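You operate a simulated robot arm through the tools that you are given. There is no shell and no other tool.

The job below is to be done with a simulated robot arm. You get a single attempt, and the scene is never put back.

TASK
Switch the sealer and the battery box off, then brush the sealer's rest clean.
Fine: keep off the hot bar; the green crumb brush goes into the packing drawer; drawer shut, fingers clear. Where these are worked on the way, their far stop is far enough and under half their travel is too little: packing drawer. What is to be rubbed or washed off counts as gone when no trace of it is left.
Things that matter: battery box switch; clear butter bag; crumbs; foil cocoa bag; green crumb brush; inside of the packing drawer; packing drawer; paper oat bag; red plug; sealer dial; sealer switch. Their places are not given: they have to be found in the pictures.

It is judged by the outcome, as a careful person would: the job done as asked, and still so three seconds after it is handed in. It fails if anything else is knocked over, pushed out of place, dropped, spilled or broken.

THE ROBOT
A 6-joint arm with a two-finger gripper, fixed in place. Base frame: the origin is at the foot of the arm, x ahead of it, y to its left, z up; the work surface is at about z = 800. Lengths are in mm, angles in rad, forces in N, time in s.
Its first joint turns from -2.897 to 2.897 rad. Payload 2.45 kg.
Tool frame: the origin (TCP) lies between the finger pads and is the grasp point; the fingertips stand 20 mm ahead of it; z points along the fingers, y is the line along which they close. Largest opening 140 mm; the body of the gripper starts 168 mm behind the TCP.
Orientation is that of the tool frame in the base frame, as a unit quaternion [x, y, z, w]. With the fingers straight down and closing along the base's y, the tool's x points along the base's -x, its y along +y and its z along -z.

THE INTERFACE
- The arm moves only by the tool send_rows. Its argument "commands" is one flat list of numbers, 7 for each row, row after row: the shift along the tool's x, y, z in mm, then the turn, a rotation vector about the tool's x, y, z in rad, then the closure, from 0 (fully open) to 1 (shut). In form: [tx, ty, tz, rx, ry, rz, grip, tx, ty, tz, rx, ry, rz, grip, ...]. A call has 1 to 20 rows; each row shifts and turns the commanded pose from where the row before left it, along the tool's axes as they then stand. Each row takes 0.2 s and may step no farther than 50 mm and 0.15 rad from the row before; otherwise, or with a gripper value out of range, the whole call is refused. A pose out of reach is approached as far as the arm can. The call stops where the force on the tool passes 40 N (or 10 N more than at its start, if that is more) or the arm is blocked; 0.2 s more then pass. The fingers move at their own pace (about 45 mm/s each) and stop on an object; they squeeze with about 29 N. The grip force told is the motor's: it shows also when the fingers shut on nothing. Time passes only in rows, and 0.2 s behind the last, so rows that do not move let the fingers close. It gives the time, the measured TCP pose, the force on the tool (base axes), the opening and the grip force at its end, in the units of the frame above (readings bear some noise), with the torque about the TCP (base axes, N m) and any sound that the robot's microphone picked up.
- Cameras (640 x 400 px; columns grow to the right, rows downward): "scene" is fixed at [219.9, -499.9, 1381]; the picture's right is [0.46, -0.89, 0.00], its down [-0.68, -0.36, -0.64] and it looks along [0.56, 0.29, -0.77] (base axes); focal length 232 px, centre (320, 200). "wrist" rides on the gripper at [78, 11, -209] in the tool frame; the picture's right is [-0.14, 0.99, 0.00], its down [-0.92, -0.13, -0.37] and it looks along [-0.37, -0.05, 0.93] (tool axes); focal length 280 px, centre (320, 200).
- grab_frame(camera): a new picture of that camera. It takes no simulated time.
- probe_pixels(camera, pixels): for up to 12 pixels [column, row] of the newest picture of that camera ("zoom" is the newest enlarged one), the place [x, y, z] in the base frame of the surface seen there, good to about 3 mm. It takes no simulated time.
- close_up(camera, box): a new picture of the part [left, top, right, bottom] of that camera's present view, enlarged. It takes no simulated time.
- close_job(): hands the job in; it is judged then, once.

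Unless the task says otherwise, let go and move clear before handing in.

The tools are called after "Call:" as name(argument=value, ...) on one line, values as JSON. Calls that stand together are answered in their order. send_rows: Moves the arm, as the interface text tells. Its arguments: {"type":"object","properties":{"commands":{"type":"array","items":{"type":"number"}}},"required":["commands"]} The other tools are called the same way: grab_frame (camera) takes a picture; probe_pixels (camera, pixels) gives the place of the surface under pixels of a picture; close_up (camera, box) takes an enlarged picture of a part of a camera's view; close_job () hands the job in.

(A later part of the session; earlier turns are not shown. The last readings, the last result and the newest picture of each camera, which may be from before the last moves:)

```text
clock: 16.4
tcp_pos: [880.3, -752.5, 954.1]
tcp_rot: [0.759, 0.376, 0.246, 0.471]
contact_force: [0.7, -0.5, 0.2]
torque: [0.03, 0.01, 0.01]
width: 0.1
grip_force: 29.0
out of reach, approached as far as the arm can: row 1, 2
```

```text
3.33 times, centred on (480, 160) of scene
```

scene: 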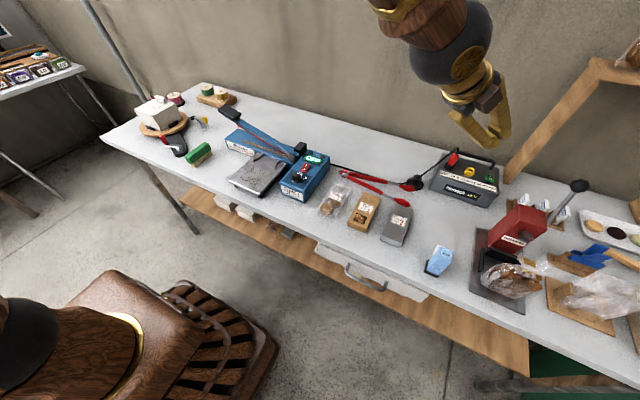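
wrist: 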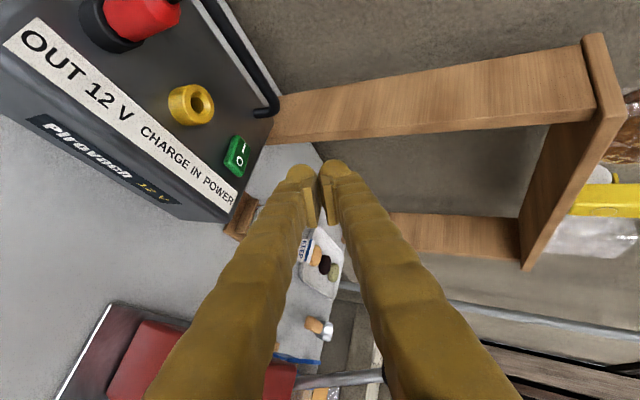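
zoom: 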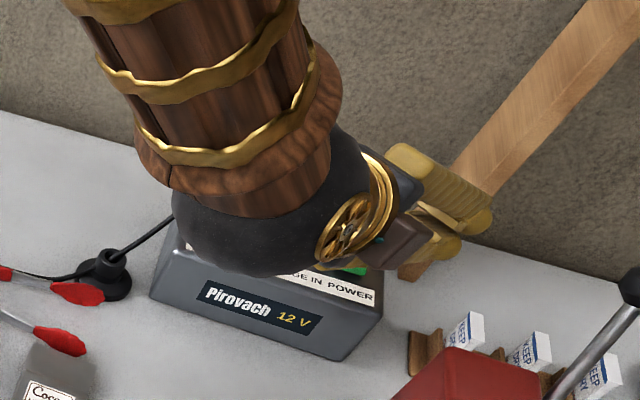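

The pose is lagging, which looks like a wrist singularity. I'll let it settle with zero rows before judging.

Call:
send_rows(commands=[0, 0, 0, 0, 0, 0, 1, 0, 0, 0, 0, 0, 0, 1])

Call:
grab_frame(camera="scene")

```text
clock: 17.0
tcp_pos: [880.9, -753.3, 952.1]
tcp_rot: [0.758, 0.377, 0.247, 0.471]
contact_force: [-0.3, 0.3, -0.2]
torque: [0.02, 0.0, -0.02]
width: 0.0
grip_force: 28.9
```

```text
taken
```

scene: 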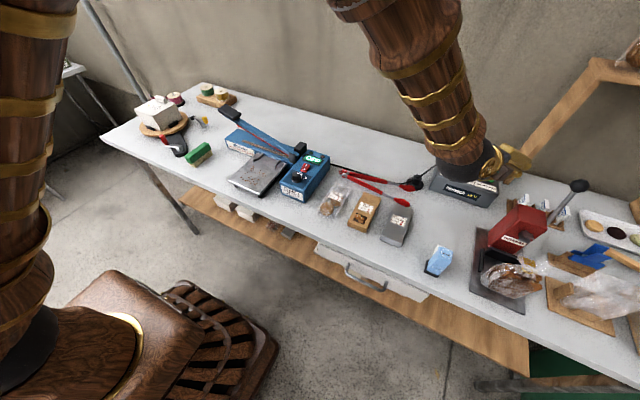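

The arm got stuck in a compromise pose (880.9,-753.3,952) near a wrist singularity, and nothing has been touched. I'll back off along the fingers and bring the tilt down to about 30°.

Call:
send_rows(commands=[0, 0, -45, 0, 0, 0, 1, 0, 0, -45, 0, 0, 0, 1, 0, 0, -45, 0, 0, 0, 1, 0, 0, 0, 0, 0, 0, 1])

Call:
grab_frame(camera="scene")

```text
clock: 18.0
tcp_pos: [767.8, -703.5, 1022.0]
tcp_rot: [0.76, 0.368, 0.237, 0.48]
contact_force: [-1.1, 0.5, -0.4]
torque: [0.01, -0.02, -0.03]
width: 0.0
grip_force: 28.9
out of reach, approached as far as the arm can: row 1, 2, 3
```

```text
taken
```

scene: 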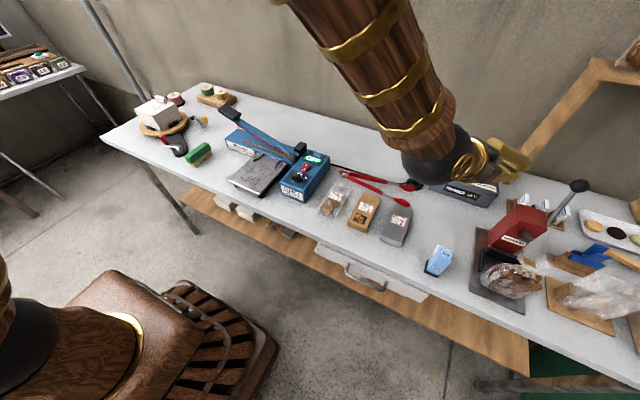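

Call:
send_rows(commands=[0, 0, 0, 0.145, 0, 0, 1, 0, 0, 0, 0.145, 0, 0, 1, 0, 0, 0, 0.145, 0, 0, 1, 0, 0, 0, 0, 0, 0, 1, 0, 0, 0, 0, 0, 0, 1])

Call:
grab_frame(camera="scene")

```text
clock: 19.2
tcp_pos: [780.1, -692.3, 1023.9]
tcp_rot: [0.818, 0.403, 0.197, 0.36]
contact_force: [-0.6, -0.6, 0.7]
torque: [0.0, -0.01, 0.0]
width: 0.2
grip_force: 29.0
out of reach, approached as far as the arm can: row 2, 3
```

```text
taken
```

scene: 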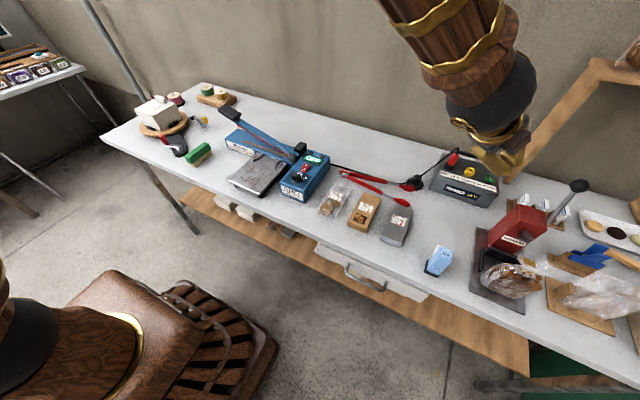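

Call:
send_rows(commands=[0, 0, 0, 0.15, 0, 0, 1, 0, 0, 0, 0.15, 0, 0, 1, 0, 0, 0, 0, 0, 0, 1, 0, 0, 0, 0, 0, 0, 1])

Call:
grab_frame(camera="scene")

```text
clock: 20.2
tcp_pos: [780.2, -693.2, 1022.3]
tcp_rot: [0.862, 0.429, 0.135, 0.234]
contact_force: [0.3, -0.1, 0.2]
torque: [-0.01, 0.02, -0.01]
width: 0.0
grip_force: 29.0
```

```text
taken
```

scene: 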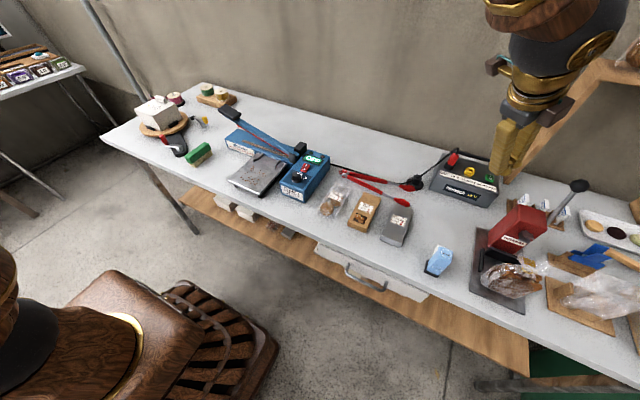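

The arm tracks again at a tilt of about 31°. I'll realign the tool to the radial plane at 35° tilt and move to (850,-693,1000), staying clear of the singular region.

Call:
send_rows(commands=[20.5, 18, 24.5, 0, 0, 0, 1, 20.5, 18, 24.5, 0, 0, 0, 1, 0, 0, 0, -0.065, -0.052, 0.021, 1, 0, 0, 0, 0, 0, 0, 1])

Call:
grab_frame(camera="scene")

```text
clock: 21.2
tcp_pos: [851.9, -693.1, 1001.8]
tcp_rot: [0.862, 0.408, 0.129, 0.271]
contact_force: [-0.3, -0.6, 0.5]
torque: [0.0, -0.02, 0.01]
width: 0.1
grip_force: 28.6
```

```text
taken
```

scene: 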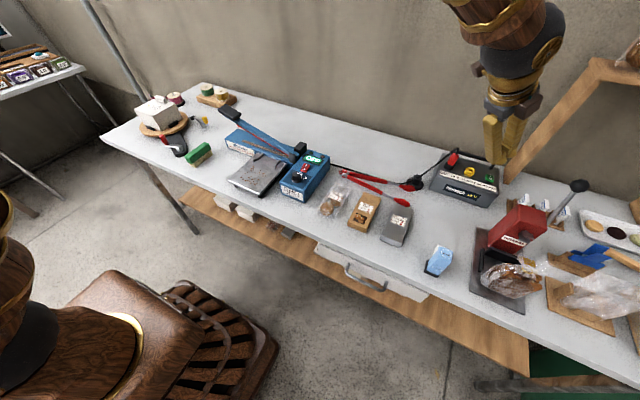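

Call:
send_rows(commands=[-0.3, 1.4, 21.5, 0, 0, 0, 1, -0.3, 1.4, 21.5, 0, 0, 0, 1, -0.3, 1.4, 21.5, 0, 0, 0, 1, -0.3, 1.4, 21.5, 0, 0, 0, 1, 0, 0, 0, 0, 0, 0, 1])

Call:
grab_frame(camera="wrist")

Call:
close_up(camera="scene", box=[420, 60, 560, 220])

```text
clock: 22.4
tcp_pos: [892.3, -727.2, 932.9]
tcp_rot: [0.862, 0.41, 0.128, 0.271]
contact_force: [0.0, -0.4, -0.2]
torque: [0.03, 0.0, -0.01]
width: 0.0
grip_force: 28.9
```

```text
taken
```

wrist: 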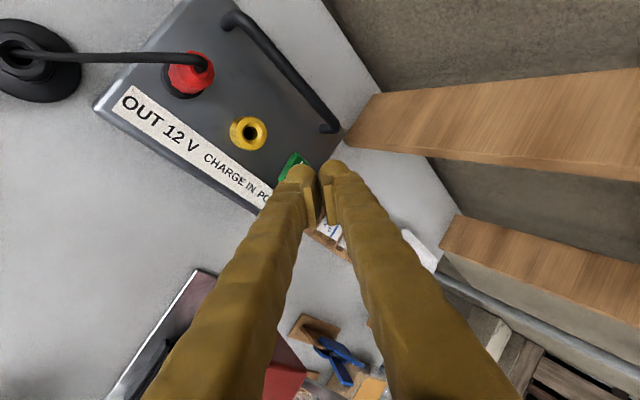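

```text
2.50 times, centred on (490, 140) of scene
```

zoom: 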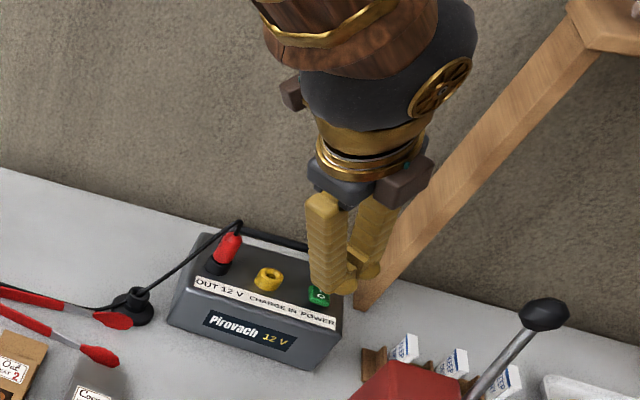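

The 35° tilt tracks fully at (892,-727,933) and the lower finger is above the O end. I'll descend straight down: 20 mm, then 2 mm steps.

Call:
send_rows(commands=[0, -11.5, 16.4, 0, 0, 0, 1, 0, -1.15, 1.64, 0, 0, 0, 1, 0, -1.15, 1.64, 0, 0, 0, 1, 0, -1.15, 1.64, 0, 0, 0, 1, 0, 0, 0, 0, 0, 0, 1])

Call:
close_up(camera="scene", box=[460, 130, 520, 200])

Call:
close_up(camera="wrist", box=[250, 110, 370, 210])

```text
clock: 23.6
tcp_pos: [891.3, -726.9, 907.5]
tcp_rot: [0.862, 0.409, 0.129, 0.271]
contact_force: [0.0, -0.6, 0.0]
torque: [0.0, -0.01, 0.0]
width: 0.0
grip_force: 29.2
```

```text
5.71 times, centred on (490, 165) of scene
```

zoom: 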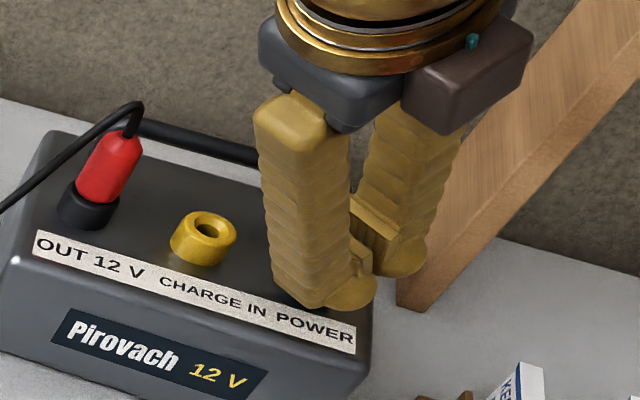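

```text
4.00 times, centred on (310, 160) of wrist
```

zoom: 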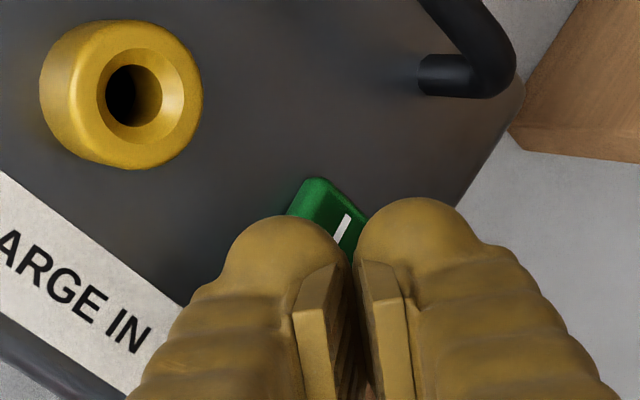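

Call:
send_rows(commands=[0, -1.15, 1.64, 0, 0, 0, 1, 0, -1.15, 1.64, 0, 0, 0, 1, 0, -1.15, 1.64, 0, 0, 0, 1, 0, -1.15, 1.64, 0, 0, 0, 1, 0, 0, 0, 0, 0, 0, 1])

Call:
close_up(camera="wrist", box=[250, 110, 370, 210])

```text
clock: 24.8
tcp_pos: [890.2, -727.6, 899.9]
tcp_rot: [0.862, 0.408, 0.129, 0.271]
contact_force: [-6.6, 2.2, 11.9]
torque: [0.14, 0.08, 0.13]
width: 0.0
grip_force: 29.5
```

```text
4.00 times, centred on (310, 160) of wrist
```

zoom: 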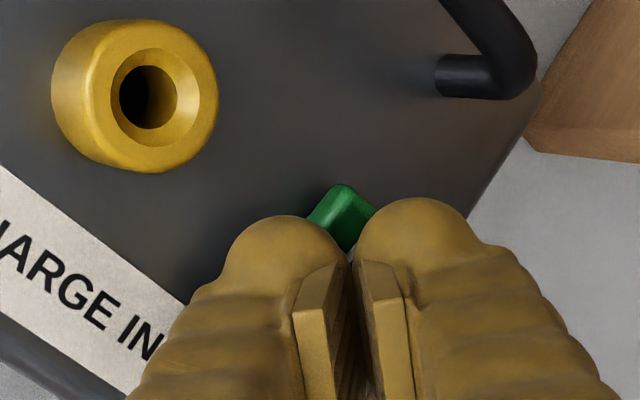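

There's 12 N of contact now, and the I end seems to have risen. I'll lift off and check the rocker.

Call:
send_rows(commands=[0, 8.6, -12.3, 0, 0, 0, 1, 0, 14, -20, 0, 0, 0, 1, 0, 0, -45, 0, 0, 0, 1, 0, 0, -45, 0, 0, 0, 1])

Call:
close_up(camera="scene", box=[470, 150, 510, 190])

Call:
grab_frame(camera="wrist")

```text
clock: 25.8
tcp_pos: [851.2, -694.3, 1011.9]
tcp_rot: [0.862, 0.409, 0.128, 0.27]
contact_force: [0.1, -0.4, -0.1]
torque: [-0.05, -0.06, -0.01]
width: 0.0
grip_force: 29.0
```

```text
10.00 times, centred on (490, 170) of scene
```

zoom: 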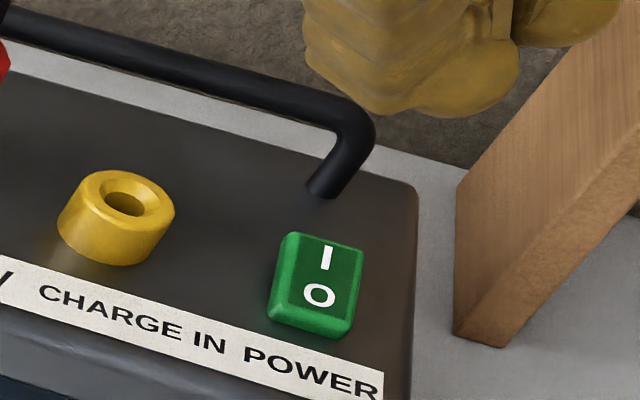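

```text
taken
```

wrist: 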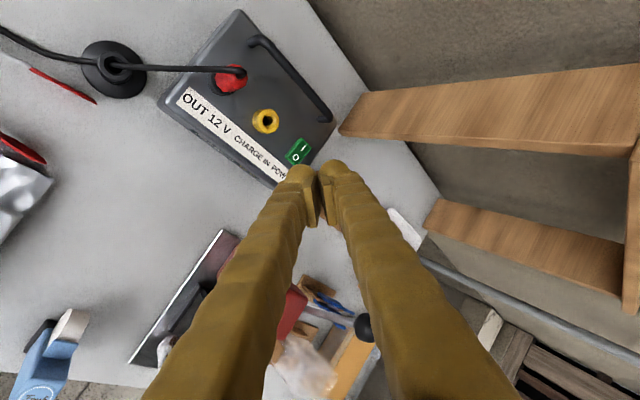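

Call:
close_up(camera="scene", box=[475, 160, 495, 190])

Call:
probe_pixels(camera="zoom", pixels=[[390, 190], [390, 210], [390, 230], [390, 250], [385, 265], [380, 285], [350, 265], [350, 200], [425, 275], [425, 220], [360, 230], [410, 230]])

Call:
close_up(camera="wrist", box=[270, 130, 320, 175])

Call:
probe_pixels(camera="zoom", pixels=[[320, 200], [280, 240], [260, 220], [300, 270], [290, 260], [350, 140], [330, 120], [400, 150], [370, 200], [300, 180], [340, 240], [240, 230]])

```text
13.33 times, centred on (485, 175) of scene
```

zoom: 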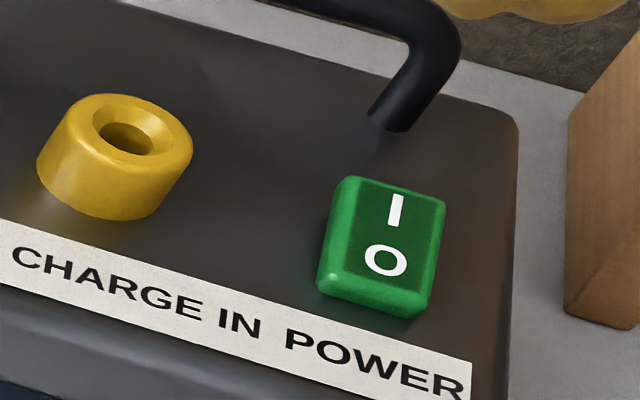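

```text
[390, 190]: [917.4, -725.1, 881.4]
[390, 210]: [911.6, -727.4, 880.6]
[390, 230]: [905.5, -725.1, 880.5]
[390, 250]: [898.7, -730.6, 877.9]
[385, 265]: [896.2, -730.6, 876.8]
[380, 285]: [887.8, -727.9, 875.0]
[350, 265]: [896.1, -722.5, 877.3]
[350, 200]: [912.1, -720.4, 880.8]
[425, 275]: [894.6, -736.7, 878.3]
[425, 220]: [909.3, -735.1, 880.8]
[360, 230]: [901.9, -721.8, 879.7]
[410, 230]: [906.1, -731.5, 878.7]
```

```text
8.89 times, centred on (295, 152) of wrist
```

zoom: 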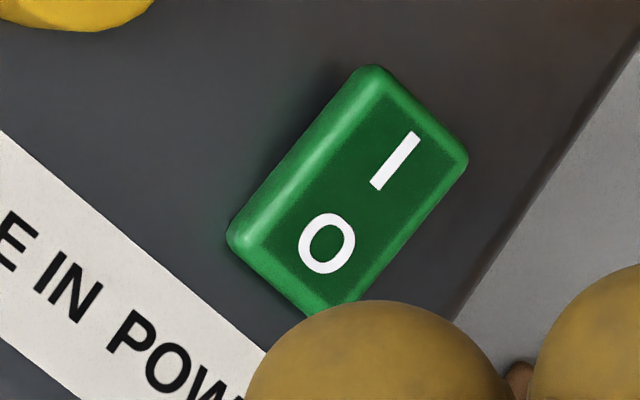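

```text
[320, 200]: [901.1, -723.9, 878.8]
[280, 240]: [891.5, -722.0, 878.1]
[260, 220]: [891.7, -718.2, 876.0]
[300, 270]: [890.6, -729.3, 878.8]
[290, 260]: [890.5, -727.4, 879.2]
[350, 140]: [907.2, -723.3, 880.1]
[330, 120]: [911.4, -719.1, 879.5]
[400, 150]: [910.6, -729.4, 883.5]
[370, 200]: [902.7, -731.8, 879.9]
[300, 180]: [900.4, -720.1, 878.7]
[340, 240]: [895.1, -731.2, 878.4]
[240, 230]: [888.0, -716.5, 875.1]
```

The rocker now reads I end at z≈882 and O end at z≈875, so the battery box is off and hasn't moved. Next is the drawer, so I'll straighten the tool, turn it so that it closes along x, and back off toward the handle.

Call:
send_rows(commands=[0, 0, -30, 0.122, 0, 0, 1, 0, 0, 0, 0.122, 0, 0, 1, 0, 0, 0, 0.122, 0, 0, 1, 0, 0, 0, 0.122, 0, 0, 1, 0, 0, 0, 0.122, 0, 0, 1, 0, 0, 0, 0, 0, -0.137, 1, 0, 0, 0, 0, 0, -0.137, 1, 0, 0, 0, 0, 0, -0.137, 1, 0, 0, 0, 0, 0, -0.137, 1, 0, 0, 0, 0, 0, -0.137, 1])

Call:
close_up(camera="scene", box=[270, 140, 340, 205])

```text
clock: 28.0
tcp_pos: [837.2, -684.3, 1038.1]
tcp_rot: [0.707, 0.708, -0.001, 0.001]
contact_force: [-0.3, 0.6, 0.2]
torque: [0.01, 0.0, 0.01]
width: 0.0
grip_force: 29.0
```

```text
6.15 times, centred on (305, 172) of scene
```

zoom: 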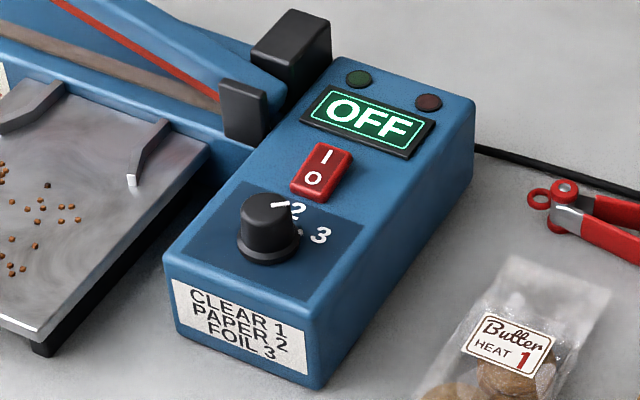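

Call:
send_rows(commands=[18.1, -42.7, 8.8, 0, 0, 0, 1, 18.1, -42.7, 8.8, 0, 0, 0, 1, 18.1, -42.7, 8.8, 0, 0, 0, 1, 18.1, -42.7, 8.8, 0, 0, 0, 1, 18.1, -42.7, 8.8, 0, 0, 0, 1, 18.1, -42.7, 8.8, 0, 0, 0, 1, 18.1, -42.7, 8.8, 0, 0, 0, 1, 18.1, -42.7, 8.8, 0, 0, 0, 1, 18.1, -42.7, 8.8, 0, 0, 0, 1, 18.1, -42.7, 8.8, 0, 0, 0, 0.83, 0, 0, 0, 0, 0, 0, 0.83])

Call:
grab_frame(camera="wrist")

Call:
grab_frame(camera="scene")

```text
clock: 30.4
tcp_pos: [410.3, -503.2, 950.8]
tcp_rot: [0.707, 0.708, -0.001, 0.0]
contact_force: [-0.8, 0.8, -0.6]
torque: [0.0, -0.01, 0.02]
width: 23.8
grip_force: 0.0
```

```text
taken
```

wrist: 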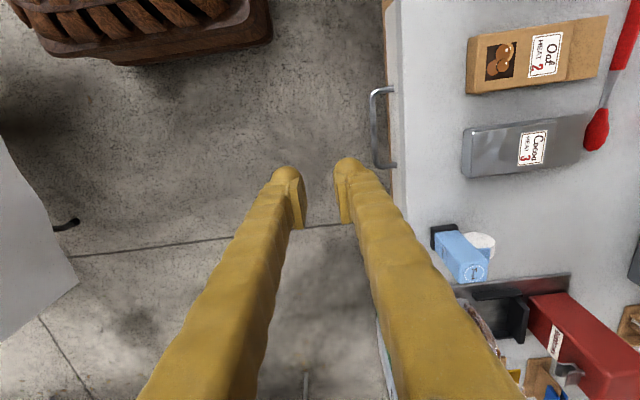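

```text
taken
```

scene: 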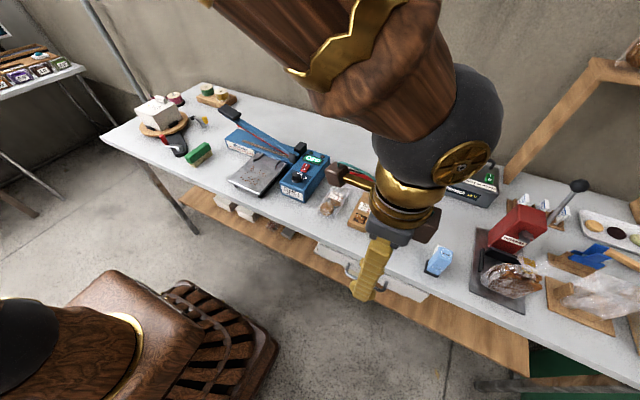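

Call:
close_up(camera="wrist", box=[350, 70, 420, 180])

Call:
probe_pixels(camera="wrist", pixels=[[373, 110], [373, 130], [374, 150], [371, 130], [376, 130], [382, 166], [380, 90], [390, 130], [396, 130], [398, 130], [385, 90], [388, 166]])

```text
3.64 times, centred on (385, 125) of wrist
```

zoom: 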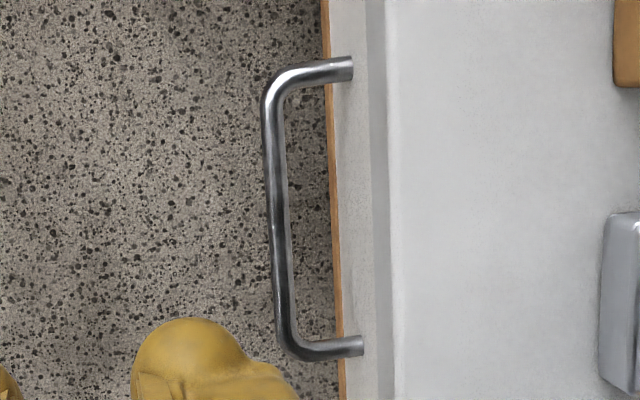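

```text
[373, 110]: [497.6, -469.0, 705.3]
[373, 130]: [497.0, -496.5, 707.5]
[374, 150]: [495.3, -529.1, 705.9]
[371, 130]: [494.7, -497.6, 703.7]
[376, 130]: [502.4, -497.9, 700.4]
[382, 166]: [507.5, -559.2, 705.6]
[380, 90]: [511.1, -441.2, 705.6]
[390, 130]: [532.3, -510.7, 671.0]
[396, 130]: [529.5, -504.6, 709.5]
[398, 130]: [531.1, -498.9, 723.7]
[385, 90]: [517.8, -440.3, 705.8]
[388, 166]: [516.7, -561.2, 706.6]
```

The handle bar is centred at about (497,-500,700), with the drawer front at x=531. I'll tilt the fingers about 30° toward +x so that they clear the table edge.

Call:
send_rows(commands=[0, 0, 0, -0.131, 0, 0, 0.83, 0, 0, 0, -0.131, 0, 0, 0.83, 0, 0, 0, -0.131, 0, 0, 0.83, 0, 0, 0, -0.131, 0, 0, 0.83, 0, 0, 0, 0, 0, 0, 0.83])

Call:
grab_frame(camera="wrist")

```text
clock: 31.6
tcp_pos: [410.5, -503.0, 949.9]
tcp_rot: [0.683, 0.683, 0.183, 0.184]
contact_force: [-0.2, -0.4, 0.5]
torque: [-0.04, 0.04, -0.01]
width: 23.7
grip_force: 0.0
```

```text
taken
```

wrist: 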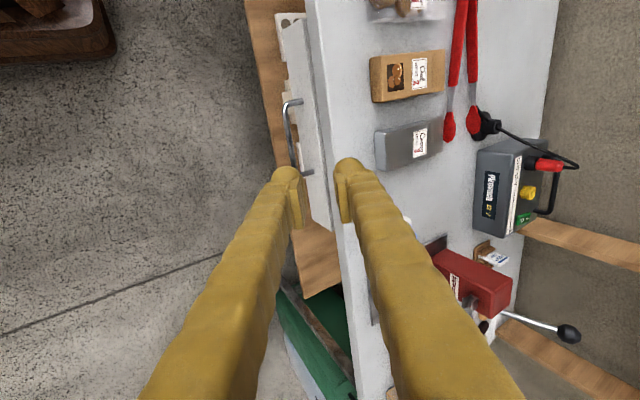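

Call:
send_rows(commands=[1, -16.7, 43.9, 0, 0, 0, 0.857, 1, -16.7, 43.9, 0, 0, 0, 0.857, 1, -16.7, 43.9, 0, 0, 0, 0.857, 0, 0, 35, 0, 0, 0, 0.857, 0, 0, 35, 0, 0, 0, 0.857, 0, 0, 0, 0, 0, 0, 0.857])

Call:
grab_frame(camera="wrist")

Call:
close_up(camera="scene", box=[320, 220, 430, 320])

```text
clock: 33.0
tcp_pos: [468.5, -501.5, 750.3]
tcp_rot: [0.683, 0.683, 0.184, 0.182]
contact_force: [-0.3, 0.5, 0.2]
torque: [-0.05, 0.01, 0.03]
width: 20.2
grip_force: 0.1
```

```text
taken
```

wrist: 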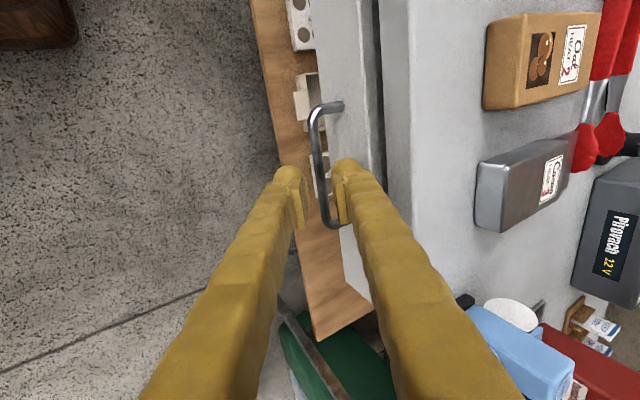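

```text
4.00 times, centred on (375, 270) of scene
```

zoom: 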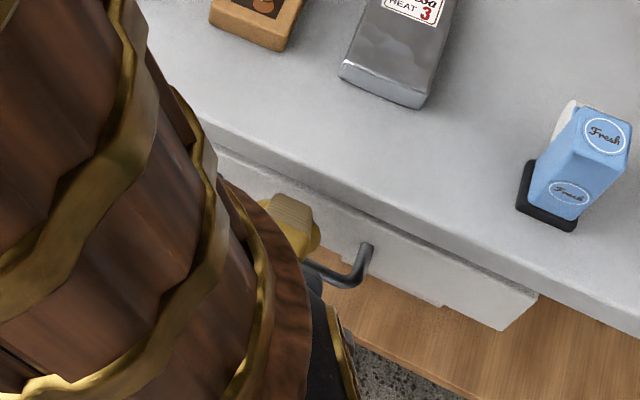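

The bar (around (325,170) in the wrist view) sits between the fingers, and my geometry puts it centred. I'll advance 48 mm along the fingers in small rows.

Call:
send_rows(commands=[0, 0, 20, 0, 0, 0, 0.857, 0, 0, 12, 0, 0, 0, 0.857, 0, 0, 8, 0, 0, 0, 0.857, 0, 0, 8, 0, 0, 0, 0.857, 0, 0, 0, 0, 0, 0, 0.857])

Call:
close_up(camera="wrist", box=[240, 80, 400, 240])

```text
clock: 34.2
tcp_pos: [493.0, -499.2, 708.0]
tcp_rot: [0.683, 0.683, 0.183, 0.183]
contact_force: [0.1, -0.1, 0.2]
torque: [0.01, 0.02, -0.02]
width: 20.2
grip_force: 0.1
```

```text
2.50 times, centred on (320, 160) of wrist
```

zoom: 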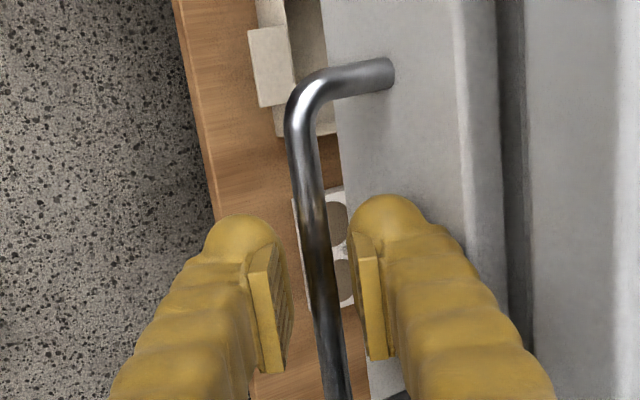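

The bar runs cleanly between the pads with no contact force. I'll close on it.

Call:
send_rows(commands=[0, 0, 0, 0, 0, 0, 1, 0, 0, 0, 0, 0, 0, 1, 0, 0, 0, 0, 0, 0, 1])

Call:
close_up(camera="wrist", box=[240, 80, 400, 240])

```text
clock: 35.0
tcp_pos: [492.3, -499.9, 708.6]
tcp_rot: [0.683, 0.683, 0.183, 0.183]
contact_force: [1.1, -1.5, 2.3]
torque: [-0.39, -0.02, 0.72]
width: 8.6
grip_force: 36.3
```

```text
2.50 times, centred on (320, 160) of wrist
```

zoom: 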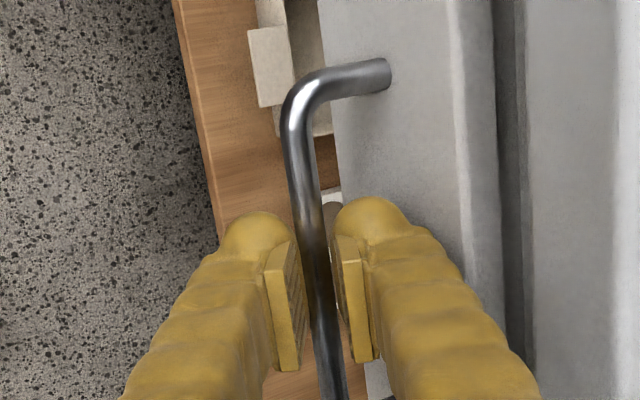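

Gripped (opening 8.6 mm). I'll pull toward −x in 15 mm rows.

Call:
send_rows(commands=[0, -8.66, -5, 0, 0, 0, 1, 0, -13, -7.5, 0, 0, 0, 1, 0, -13, -7.5, 0, 0, 0, 1, 0, -13, -7.5, 0, 0, 0, 1, 0, -13, -7.5, 0, 0, 0, 1, 0, -13, -7.5, 0, 0, 0, 1])

Call:
grab_frame(camera="wrist")

Call:
grab_frame(camera="scene")

```text
clock: 36.4
tcp_pos: [407.3, -501.4, 708.9]
tcp_rot: [0.683, 0.683, 0.183, 0.184]
contact_force: [0.1, -4.5, 16.0]
torque: [-0.55, -0.11, 0.67]
width: 9.1
grip_force: 36.2
```

```text
taken
```

wrist: 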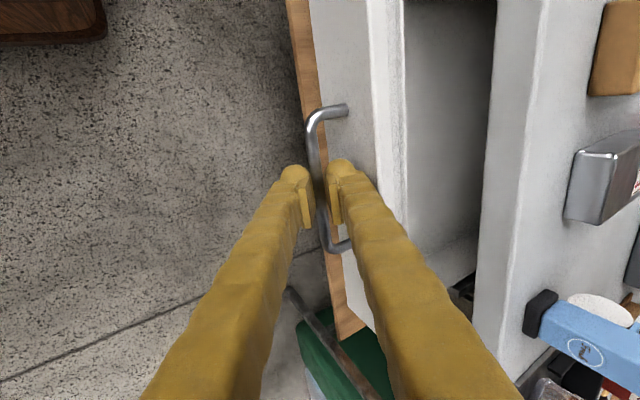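

```text
taken
```

scene: 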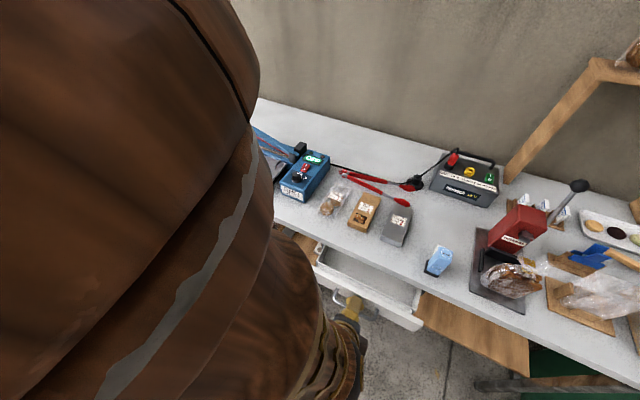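

Call:
send_rows(commands=[0, -12.5, -8.4, 0, 0, 0, 1, 0, -13, -7.5, 0, 0, 0, 1, 0, -13, -7.5, 0, 0, 0, 1, 0, -13, -7.5, 0, 0, 0, 1, 0, -13, -7.5, 0, 0, 0, 1])

Call:
grab_frame(camera="wrist")

```text
clock: 37.6
tcp_pos: [331.2, -500.5, 709.1]
tcp_rot: [0.683, 0.683, 0.184, 0.183]
contact_force: [0.0, -16.0, -22.1]
torque: [-0.64, 0.05, 0.55]
width: 8.9
grip_force: 36.3
```

```text
taken
```

wrist: 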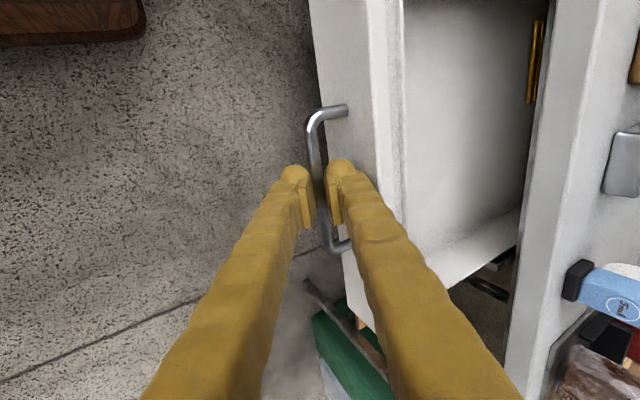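

Call:
send_rows(commands=[-0.4, -13.3, -7, 0, 0, 0, 1, 0, -13, -7.5, 0, 0, 0, 1, 0, -13, -7.5, 0, 0, 0, 1, 0, -13, -7.5, 0, 0, 0, 1])

Call:
grab_frame(camera="wrist")

```text
clock: 38.6
tcp_pos: [273.5, -499.2, 708.7]
tcp_rot: [0.683, 0.683, 0.183, 0.183]
contact_force: [-0.2, -0.3, 6.5]
torque: [-0.43, -0.03, 0.72]
width: 8.7
grip_force: 36.0
```

```text
taken
```

wrist: 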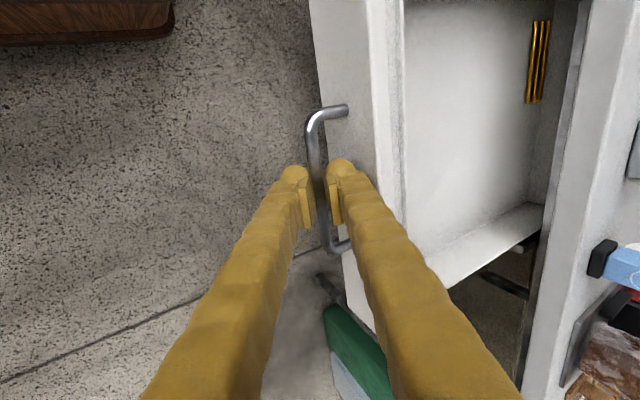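

Call:
send_rows(commands=[0, -8.66, -5, 0, 0, 0, 1, 0, -8.66, -5, 0, 0, 0, 1, 0, -8.66, -5, 0, 0, 0, 1, 0, -8.66, -5, 0, 0, 0, 1])

Call:
grab_frame(camera="wrist")

```text
clock: 39.6
tcp_pos: [232.9, -500.7, 708.8]
tcp_rot: [0.682, 0.683, 0.185, 0.183]
contact_force: [32.8, 2.7, 4.7]
torque: [-0.37, -0.3, 0.7]
width: 9.2
grip_force: 36.7
```

```text
taken
```

wrist: 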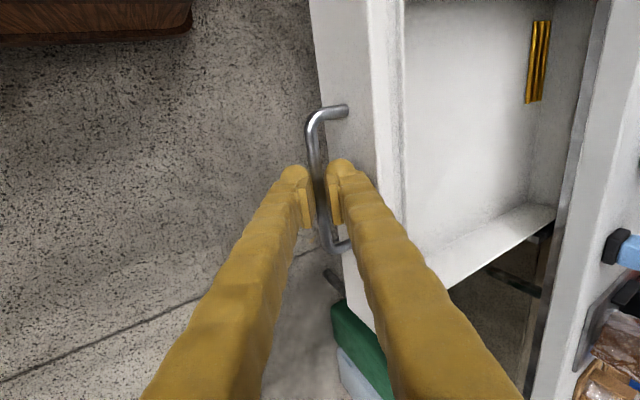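

The +33 N reading shows the drawer is at its far stop, open by about 260 mm. I'll relax slightly, release the handle and back out along the fingers.

Call:
send_rows(commands=[0, 1.3, 0.75, 0, 0, 0, 1, 0, 0, 0, 0, 0, 0, 0.857, 0, 0, 0, 0, 0, 0, 0.857, 0, 0, 0, 0, 0, 0, 0.857])

Call:
close_up(camera="wrist", box=[240, 80, 400, 240])

```text
clock: 40.6
tcp_pos: [234.4, -499.8, 707.8]
tcp_rot: [0.683, 0.683, 0.183, 0.183]
contact_force: [0.0, -0.5, 0.1]
torque: [-0.04, -0.02, 0.01]
width: 20.1
grip_force: 0.0
```

```text
2.50 times, centred on (320, 160) of wrist
```

zoom: 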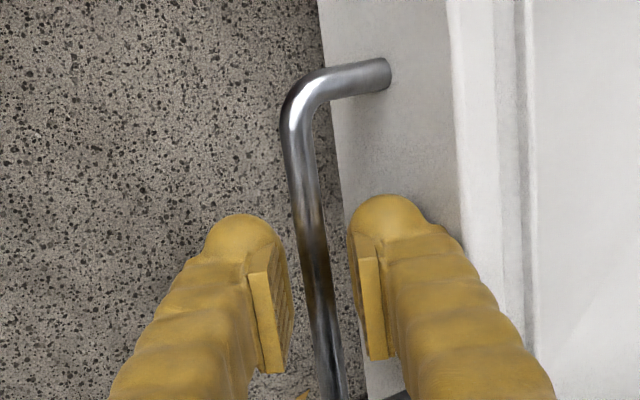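

Call:
send_rows(commands=[0, 0, -20, 0, 0, 0, 0.857, 0, 0, -40, 0, 0, 0, 0.857, 0, 22.5, -39, 0, 0, 0, 0.857, 0, 22.5, -39, 0, 0, 0, 0.857, 0, 22.5, -39, 0, 0, 0, 0.857, 0, 22.5, -39, 0, 0, 0, 0.857, 0, 22.5, -39, 0, 0, 0, 0.857, 0, 22.5, -39, 0, 0, 0, 0.857])

Call:
grab_frame(camera="wrist")

Call:
grab_frame(camera="scene")

```text
clock: 42.4
tcp_pos: [204.7, -500.4, 1029.5]
tcp_rot: [0.683, 0.683, 0.184, 0.182]
contact_force: [-0.3, -0.1, 0.3]
torque: [0.02, 0.01, -0.01]
width: 19.8
grip_force: 0.1
```

```text
taken
```

wrist: 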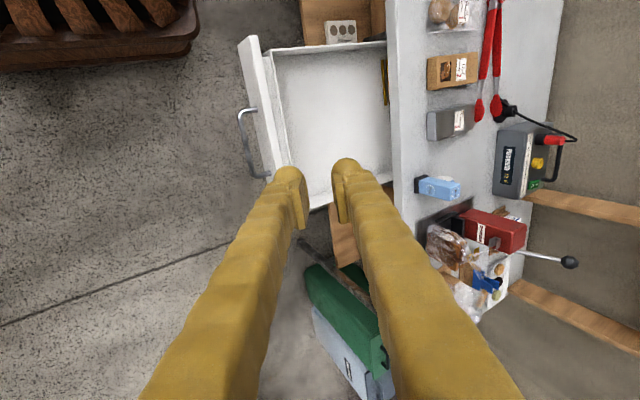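

```text
taken
```

scene: 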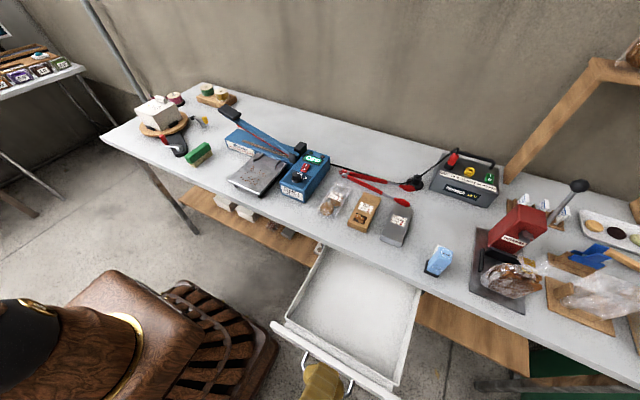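

The drawer stands open. I'll measure its interior while I have a clear view.

Call:
close_up(camera="scene", box=[260, 230, 440, 400])

Call:
probe_pixels(camera="scene", pixels=[[350, 290], [320, 300], [300, 310], [380, 350], [330, 260], [400, 300], [293, 318], [392, 375], [285, 322], [360, 320], [412, 300], [320, 255]])

Call:
close_up(camera="wrist", box=[230, 20, 410, 220])

Call:
probe_pixels(camera="wrist", pixels=[[330, 100], [290, 60], [300, 150], [370, 100], [385, 80], [280, 100], [275, 100], [262, 100], [330, 47], [380, 60], [310, 200], [246, 130]])

```text
2.35 times, centred on (350, 315) of scene
```

zoom: 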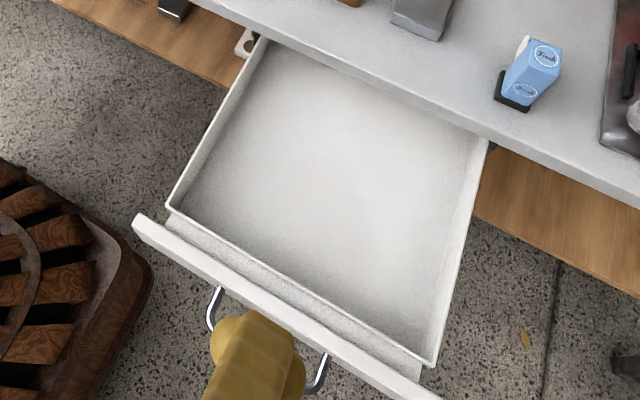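

```text
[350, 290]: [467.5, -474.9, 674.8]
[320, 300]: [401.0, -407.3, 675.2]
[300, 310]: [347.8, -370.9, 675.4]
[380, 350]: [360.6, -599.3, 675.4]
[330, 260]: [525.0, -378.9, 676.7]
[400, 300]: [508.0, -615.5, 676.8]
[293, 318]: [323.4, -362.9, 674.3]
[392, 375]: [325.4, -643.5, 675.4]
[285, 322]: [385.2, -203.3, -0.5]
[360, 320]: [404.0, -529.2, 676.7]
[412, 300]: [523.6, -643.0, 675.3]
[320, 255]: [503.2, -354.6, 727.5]
```

```text
2.00 times, centred on (320, 120) of wrist
```

zoom: 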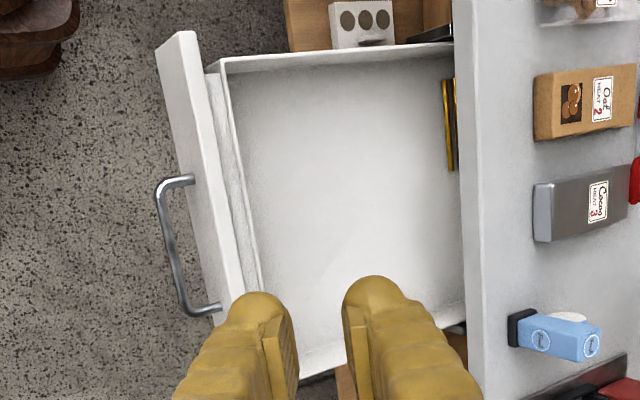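

```text
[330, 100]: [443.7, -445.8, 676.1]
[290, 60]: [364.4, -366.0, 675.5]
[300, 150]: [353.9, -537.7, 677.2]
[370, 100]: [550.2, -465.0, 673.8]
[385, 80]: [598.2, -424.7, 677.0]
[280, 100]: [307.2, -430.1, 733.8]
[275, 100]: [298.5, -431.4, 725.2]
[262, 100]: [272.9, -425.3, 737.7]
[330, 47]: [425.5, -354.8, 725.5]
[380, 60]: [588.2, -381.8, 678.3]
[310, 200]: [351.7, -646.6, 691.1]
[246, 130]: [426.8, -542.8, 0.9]
```

The drawer floor is at z≈675.5 and the reachable opening is x 320–519, y −355 to −648. I'll straighten the tool, go back to the default heading and head for the brush.

Call:
send_rows(commands=[0, 0, 0, 0.131, 0, 0, 0.5, 0, 0, 0, 0.131, 0, 0, 0.5, 0, 0, 0, 0.131, 0, 0, 0.5, 0, 0, 0, 0.131, 0, 0, 0.5, 21.4, 39.3, -2.9, 0, 0, 0, 0.5, 21.4, 39.3, -2.9, 0, 0, 0, 0.5, 21.4, 39.3, -2.9, 0, 0, 0, 0.5, 21.4, 39.3, -2.9, 0, 0, 0, 0.5, 21.4, 39.3, -2.9, 0, 0, 0, 0.5, 21.4, 39.3, -2.9, 0, 0, 0, 0.5, 21.4, 39.3, -2.9, 0, 0, 0, 0.5, 0, 0, 0, 0, 0, -0.1428, 0.5, 0, 0, 0, 0, 0, -0.1428, 0.5, 0, 0, 0, 0, 0, -0.1428, 0.5, 0, 0, 0, 0, 0, -0.1428, 0.5, 0, 0, 0, 0, 0, -0.1428, 0.5, 0, 0, 0, 0, 0, -0.1428, 0.5])

Call:
send_rows(commands=[0, 0, 0, 0, 0, -0.1428, 0.5, 0, 0, 0, 0, 0, -0.1428, 0.5, 0, 0, 0, 0, 0, -0.1428, 0.5, 0, 0, 0, 0, 0, -0.1428, 0.5, 0, 0, 0, 0, 0, -0.1428, 0.5])

```text
clock: 46.0
tcp_pos: [478.7, -349.2, 1050.8]
tcp_rot: [0.348, 0.937, -0.001, 0.001]
contact_force: [0.6, -1.1, -0.5]
torque: [0.02, 0.02, -0.02]
width: 70.1
grip_force: 0.0
```

```text
clock: 47.2
tcp_pos: [479.5, -351.4, 1051.0]
tcp_rot: [-0.001, 1.0, 0.0, 0.0]
contact_force: [0.8, -0.2, 0.3]
torque: [0.02, 0.03, 0.02]
width: 70.1
grip_force: 0.0
```

Call:
send_rows(commands=[-10.54, 46, 0, 0, 0, 0, 0.5, -10.54, 46, 0, 0, 0, 0, 0.5, -10.54, 46, 0, 0, 0, 0, 0.5, -10.54, 46, 0, 0, 0, 0, 0.5, -10.54, 46, 0, 0, 0, 0, 0.5, -10.54, 46, 0, 0, 0, 0, 0.5, -10.54, 46, 0, 0, 0, 0, 0.5, -10.54, 46, 0, 0, 0, 0, 0.5, -10.54, 46, 0, 0, 0, 0, 0.5, -10.54, 46, 0, 0, 0, 0, 0.5, -10.54, 46, 0, 0, 0, 0, 0.5, -10.54, 46, 0, 0, 0, 0, 0.5])

Call:
grab_frame(camera="wrist")

Call:
grab_frame(camera="scene")

```text
clock: 49.8
tcp_pos: [604.4, 201.9, 1051.5]
tcp_rot: [0.0, 1.0, 0.0, 0.0]
contact_force: [-0.6, 0.3, 0.7]
torque: [-0.01, 0.01, 0.02]
width: 70.3
grip_force: 0.0
```

```text
taken
```

wrist: 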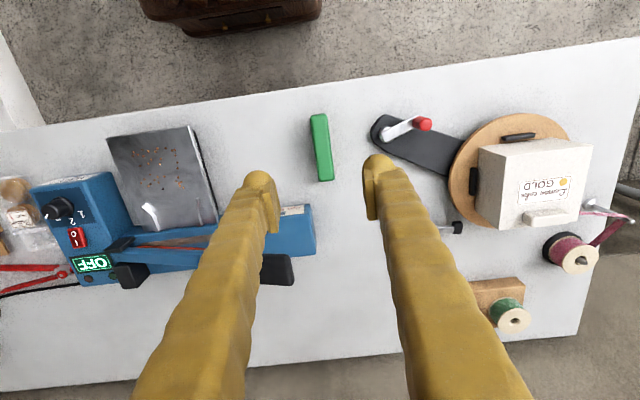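

```text
taken
```

scene: 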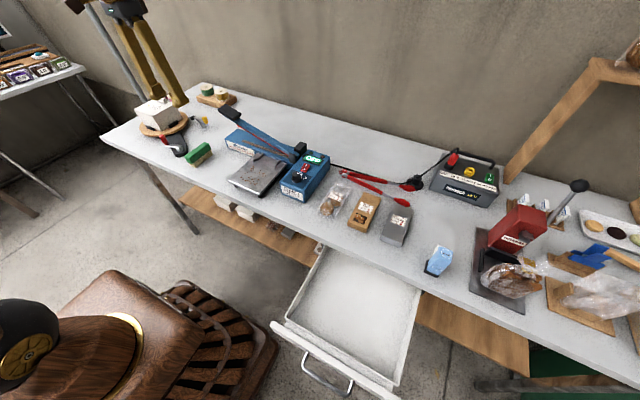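

Call:
close_up(camera="wrist", box=[270, 90, 450, 210])

Call:
probe_pixels(camera="wrist", pixels=[[313, 117], [326, 115], [318, 179], [332, 178], [312, 130], [329, 130], [316, 160], [331, 160], [320, 115], [325, 179], [322, 148], [374, 130]])

```text
3.33 times, centred on (360, 150) of wrist
```

zoom: 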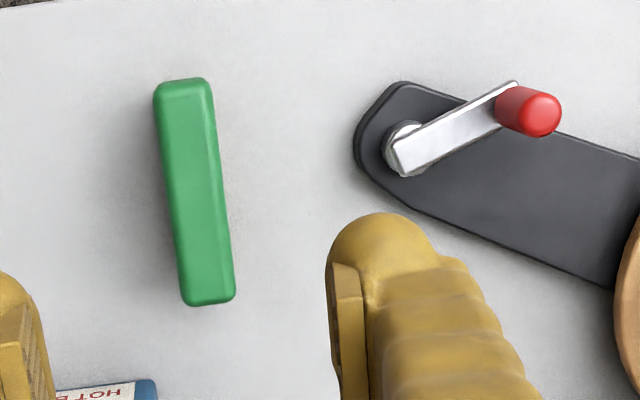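

```text
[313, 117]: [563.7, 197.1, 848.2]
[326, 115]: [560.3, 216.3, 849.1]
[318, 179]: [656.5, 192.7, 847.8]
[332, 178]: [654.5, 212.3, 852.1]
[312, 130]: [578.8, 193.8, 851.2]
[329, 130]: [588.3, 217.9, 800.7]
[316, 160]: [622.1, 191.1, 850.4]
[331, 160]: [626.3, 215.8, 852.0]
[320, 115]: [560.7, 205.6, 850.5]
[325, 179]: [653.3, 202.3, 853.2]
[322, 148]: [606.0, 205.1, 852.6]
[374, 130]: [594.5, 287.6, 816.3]
```

The brush is centred at about (608,204), 22 mm wide, with its top at z≈852 and a yaw of −2.2°. I'll narrow to 50 mm, align and descend over it.

Call:
send_rows(commands=[-3.6, 2.4, 0, 0, 0, 0.038, 0.643, 0, 0, 45, 0, 0, 0, 0.643, 0, 0, 45, 0, 0, 0, 0.643, 0, 0, 45, 0, 0, 0, 0.643, 0, 0, 30, 0, 0, 0, 0.643, 0, 0, 0, 0, 0, 0, 0.643])

Call:
grab_frame(camera="wrist")

Call:
close_up(camera="scene", box=[140, 90, 250, 190])

```text
clock: 51.2
tcp_pos: [608.4, 203.3, 886.3]
tcp_rot: [0.019, 1.0, 0.0, 0.0]
contact_force: [-0.2, 0.5, -0.5]
torque: [-0.01, 0.02, 0.0]
width: 50.1
grip_force: 0.1
```

```text
taken
```

wrist: 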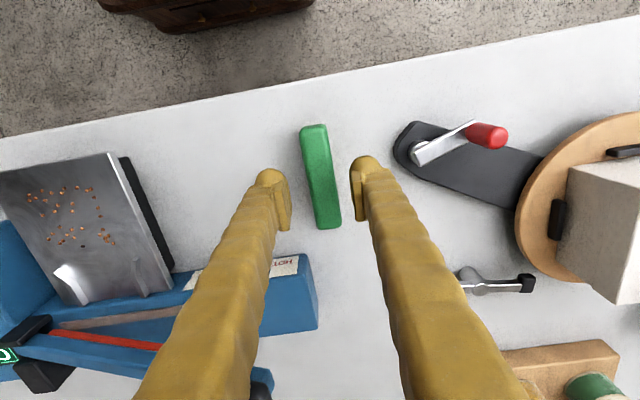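

```text
4.00 times, centred on (195, 140) of scene
```

zoom: 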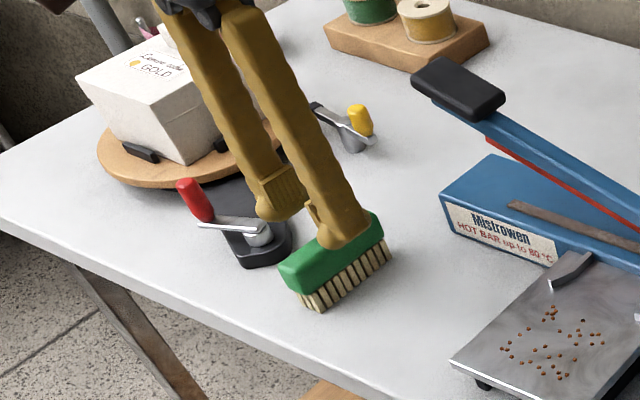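

The fingers straddle the green brush ((320,175) in the wrist view) with clear space on both sides. I'll descend to z≈845 and close.

Call:
send_rows(commands=[0, 0, 20, 0, 0, 0, 0.643, 0, 0, 14, 0, 0, 0, 0.643, 0, 0, 7, 0, 0, 0, 0.643, 0, 0, 0, 0, 0, 0, 1, 0, 0, 0, 0, 0, 0, 1, 0, 0, 0, 0, 0, 0, 1, 0, 0, 0, 0, 0, 0, 1])

Call:
grab_frame(camera="wrist")

Call:
close_up(camera="scene", box=[140, 90, 250, 190])

```text
clock: 52.8
tcp_pos: [607.3, 203.5, 846.4]
tcp_rot: [0.019, 1.0, 0.0, -0.001]
contact_force: [0.9, -0.2, -0.1]
torque: [0.0, -0.02, 0.01]
width: 24.8
grip_force: 29.3
```

```text
taken
```

wrist: 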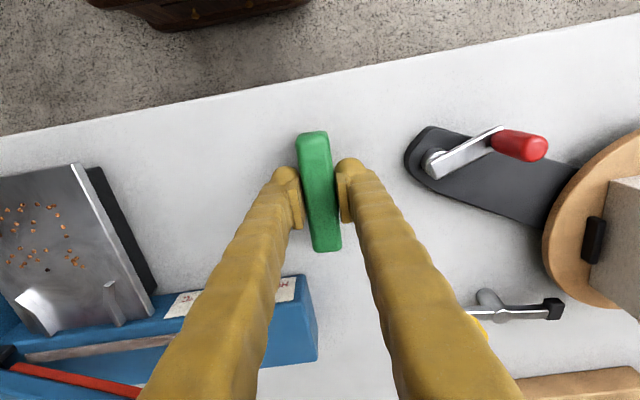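

```text
4.00 times, centred on (195, 140) of scene
```

zoom: 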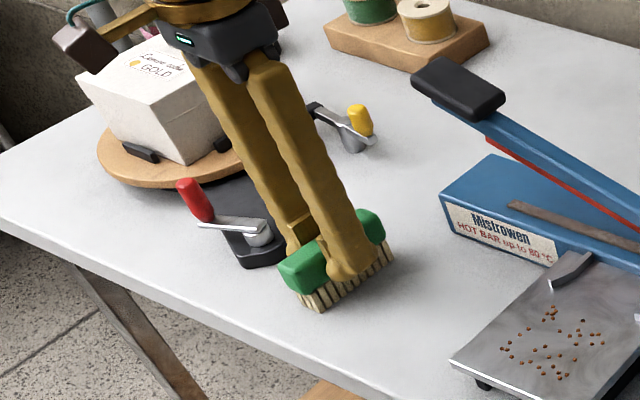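

Gripped at 24.8 mm, with the bristle tips about 46 mm below the TCP. I'll lift, square the brush, and carry it over the left edge of the rest at x≈604, well clear of the lever and the prongs.

Call:
send_rows(commands=[0, 0, -20, 0, 0, 0, 1, 0, 0, -45, 0, 0, 0, 1, 0, 0, -25, 0, 0, 0, 1, 2.8, 0, 0, 0, 0, -0.038, 1, 0, -41, 0, 0, 0, 0, 1, 0, -41, 0, 0, 0, 0, 1, 0, -41, 0, 0, 0, 0, 1, 0, -41, 0, 0, 0, 0, 1, 0, -39.5, 0, 0, 0, 0, 1, 0, 0, 20, 0, 0, 0, 1, 0, 0, 15, 0, 0, 0, 1, 0, 0, 0, 0, 0, 0, 1])

Call:
grab_frame(camera="wrist")

Call:
close_up(camera="scene", box=[200, 80, 340, 210])

```text
clock: 55.4
tcp_pos: [605.8, 0.1, 899.1]
tcp_rot: [0.0, 1.0, 0.0, 0.0]
contact_force: [-0.1, -0.4, -0.5]
torque: [-0.04, -0.02, 0.0]
width: 24.7
grip_force: 29.2
```

```text
taken
```

wrist: 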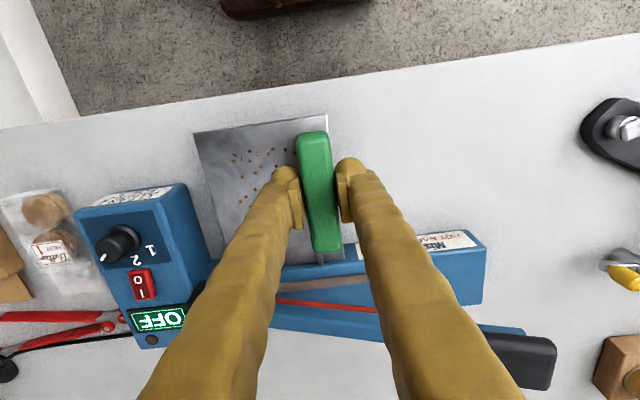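

```text
3.08 times, centred on (270, 145) of scene
```

zoom: 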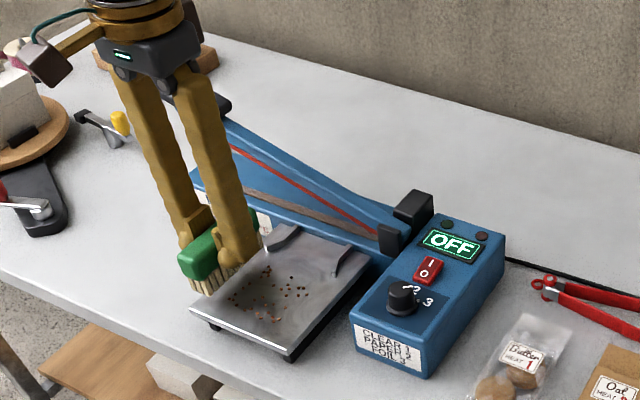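

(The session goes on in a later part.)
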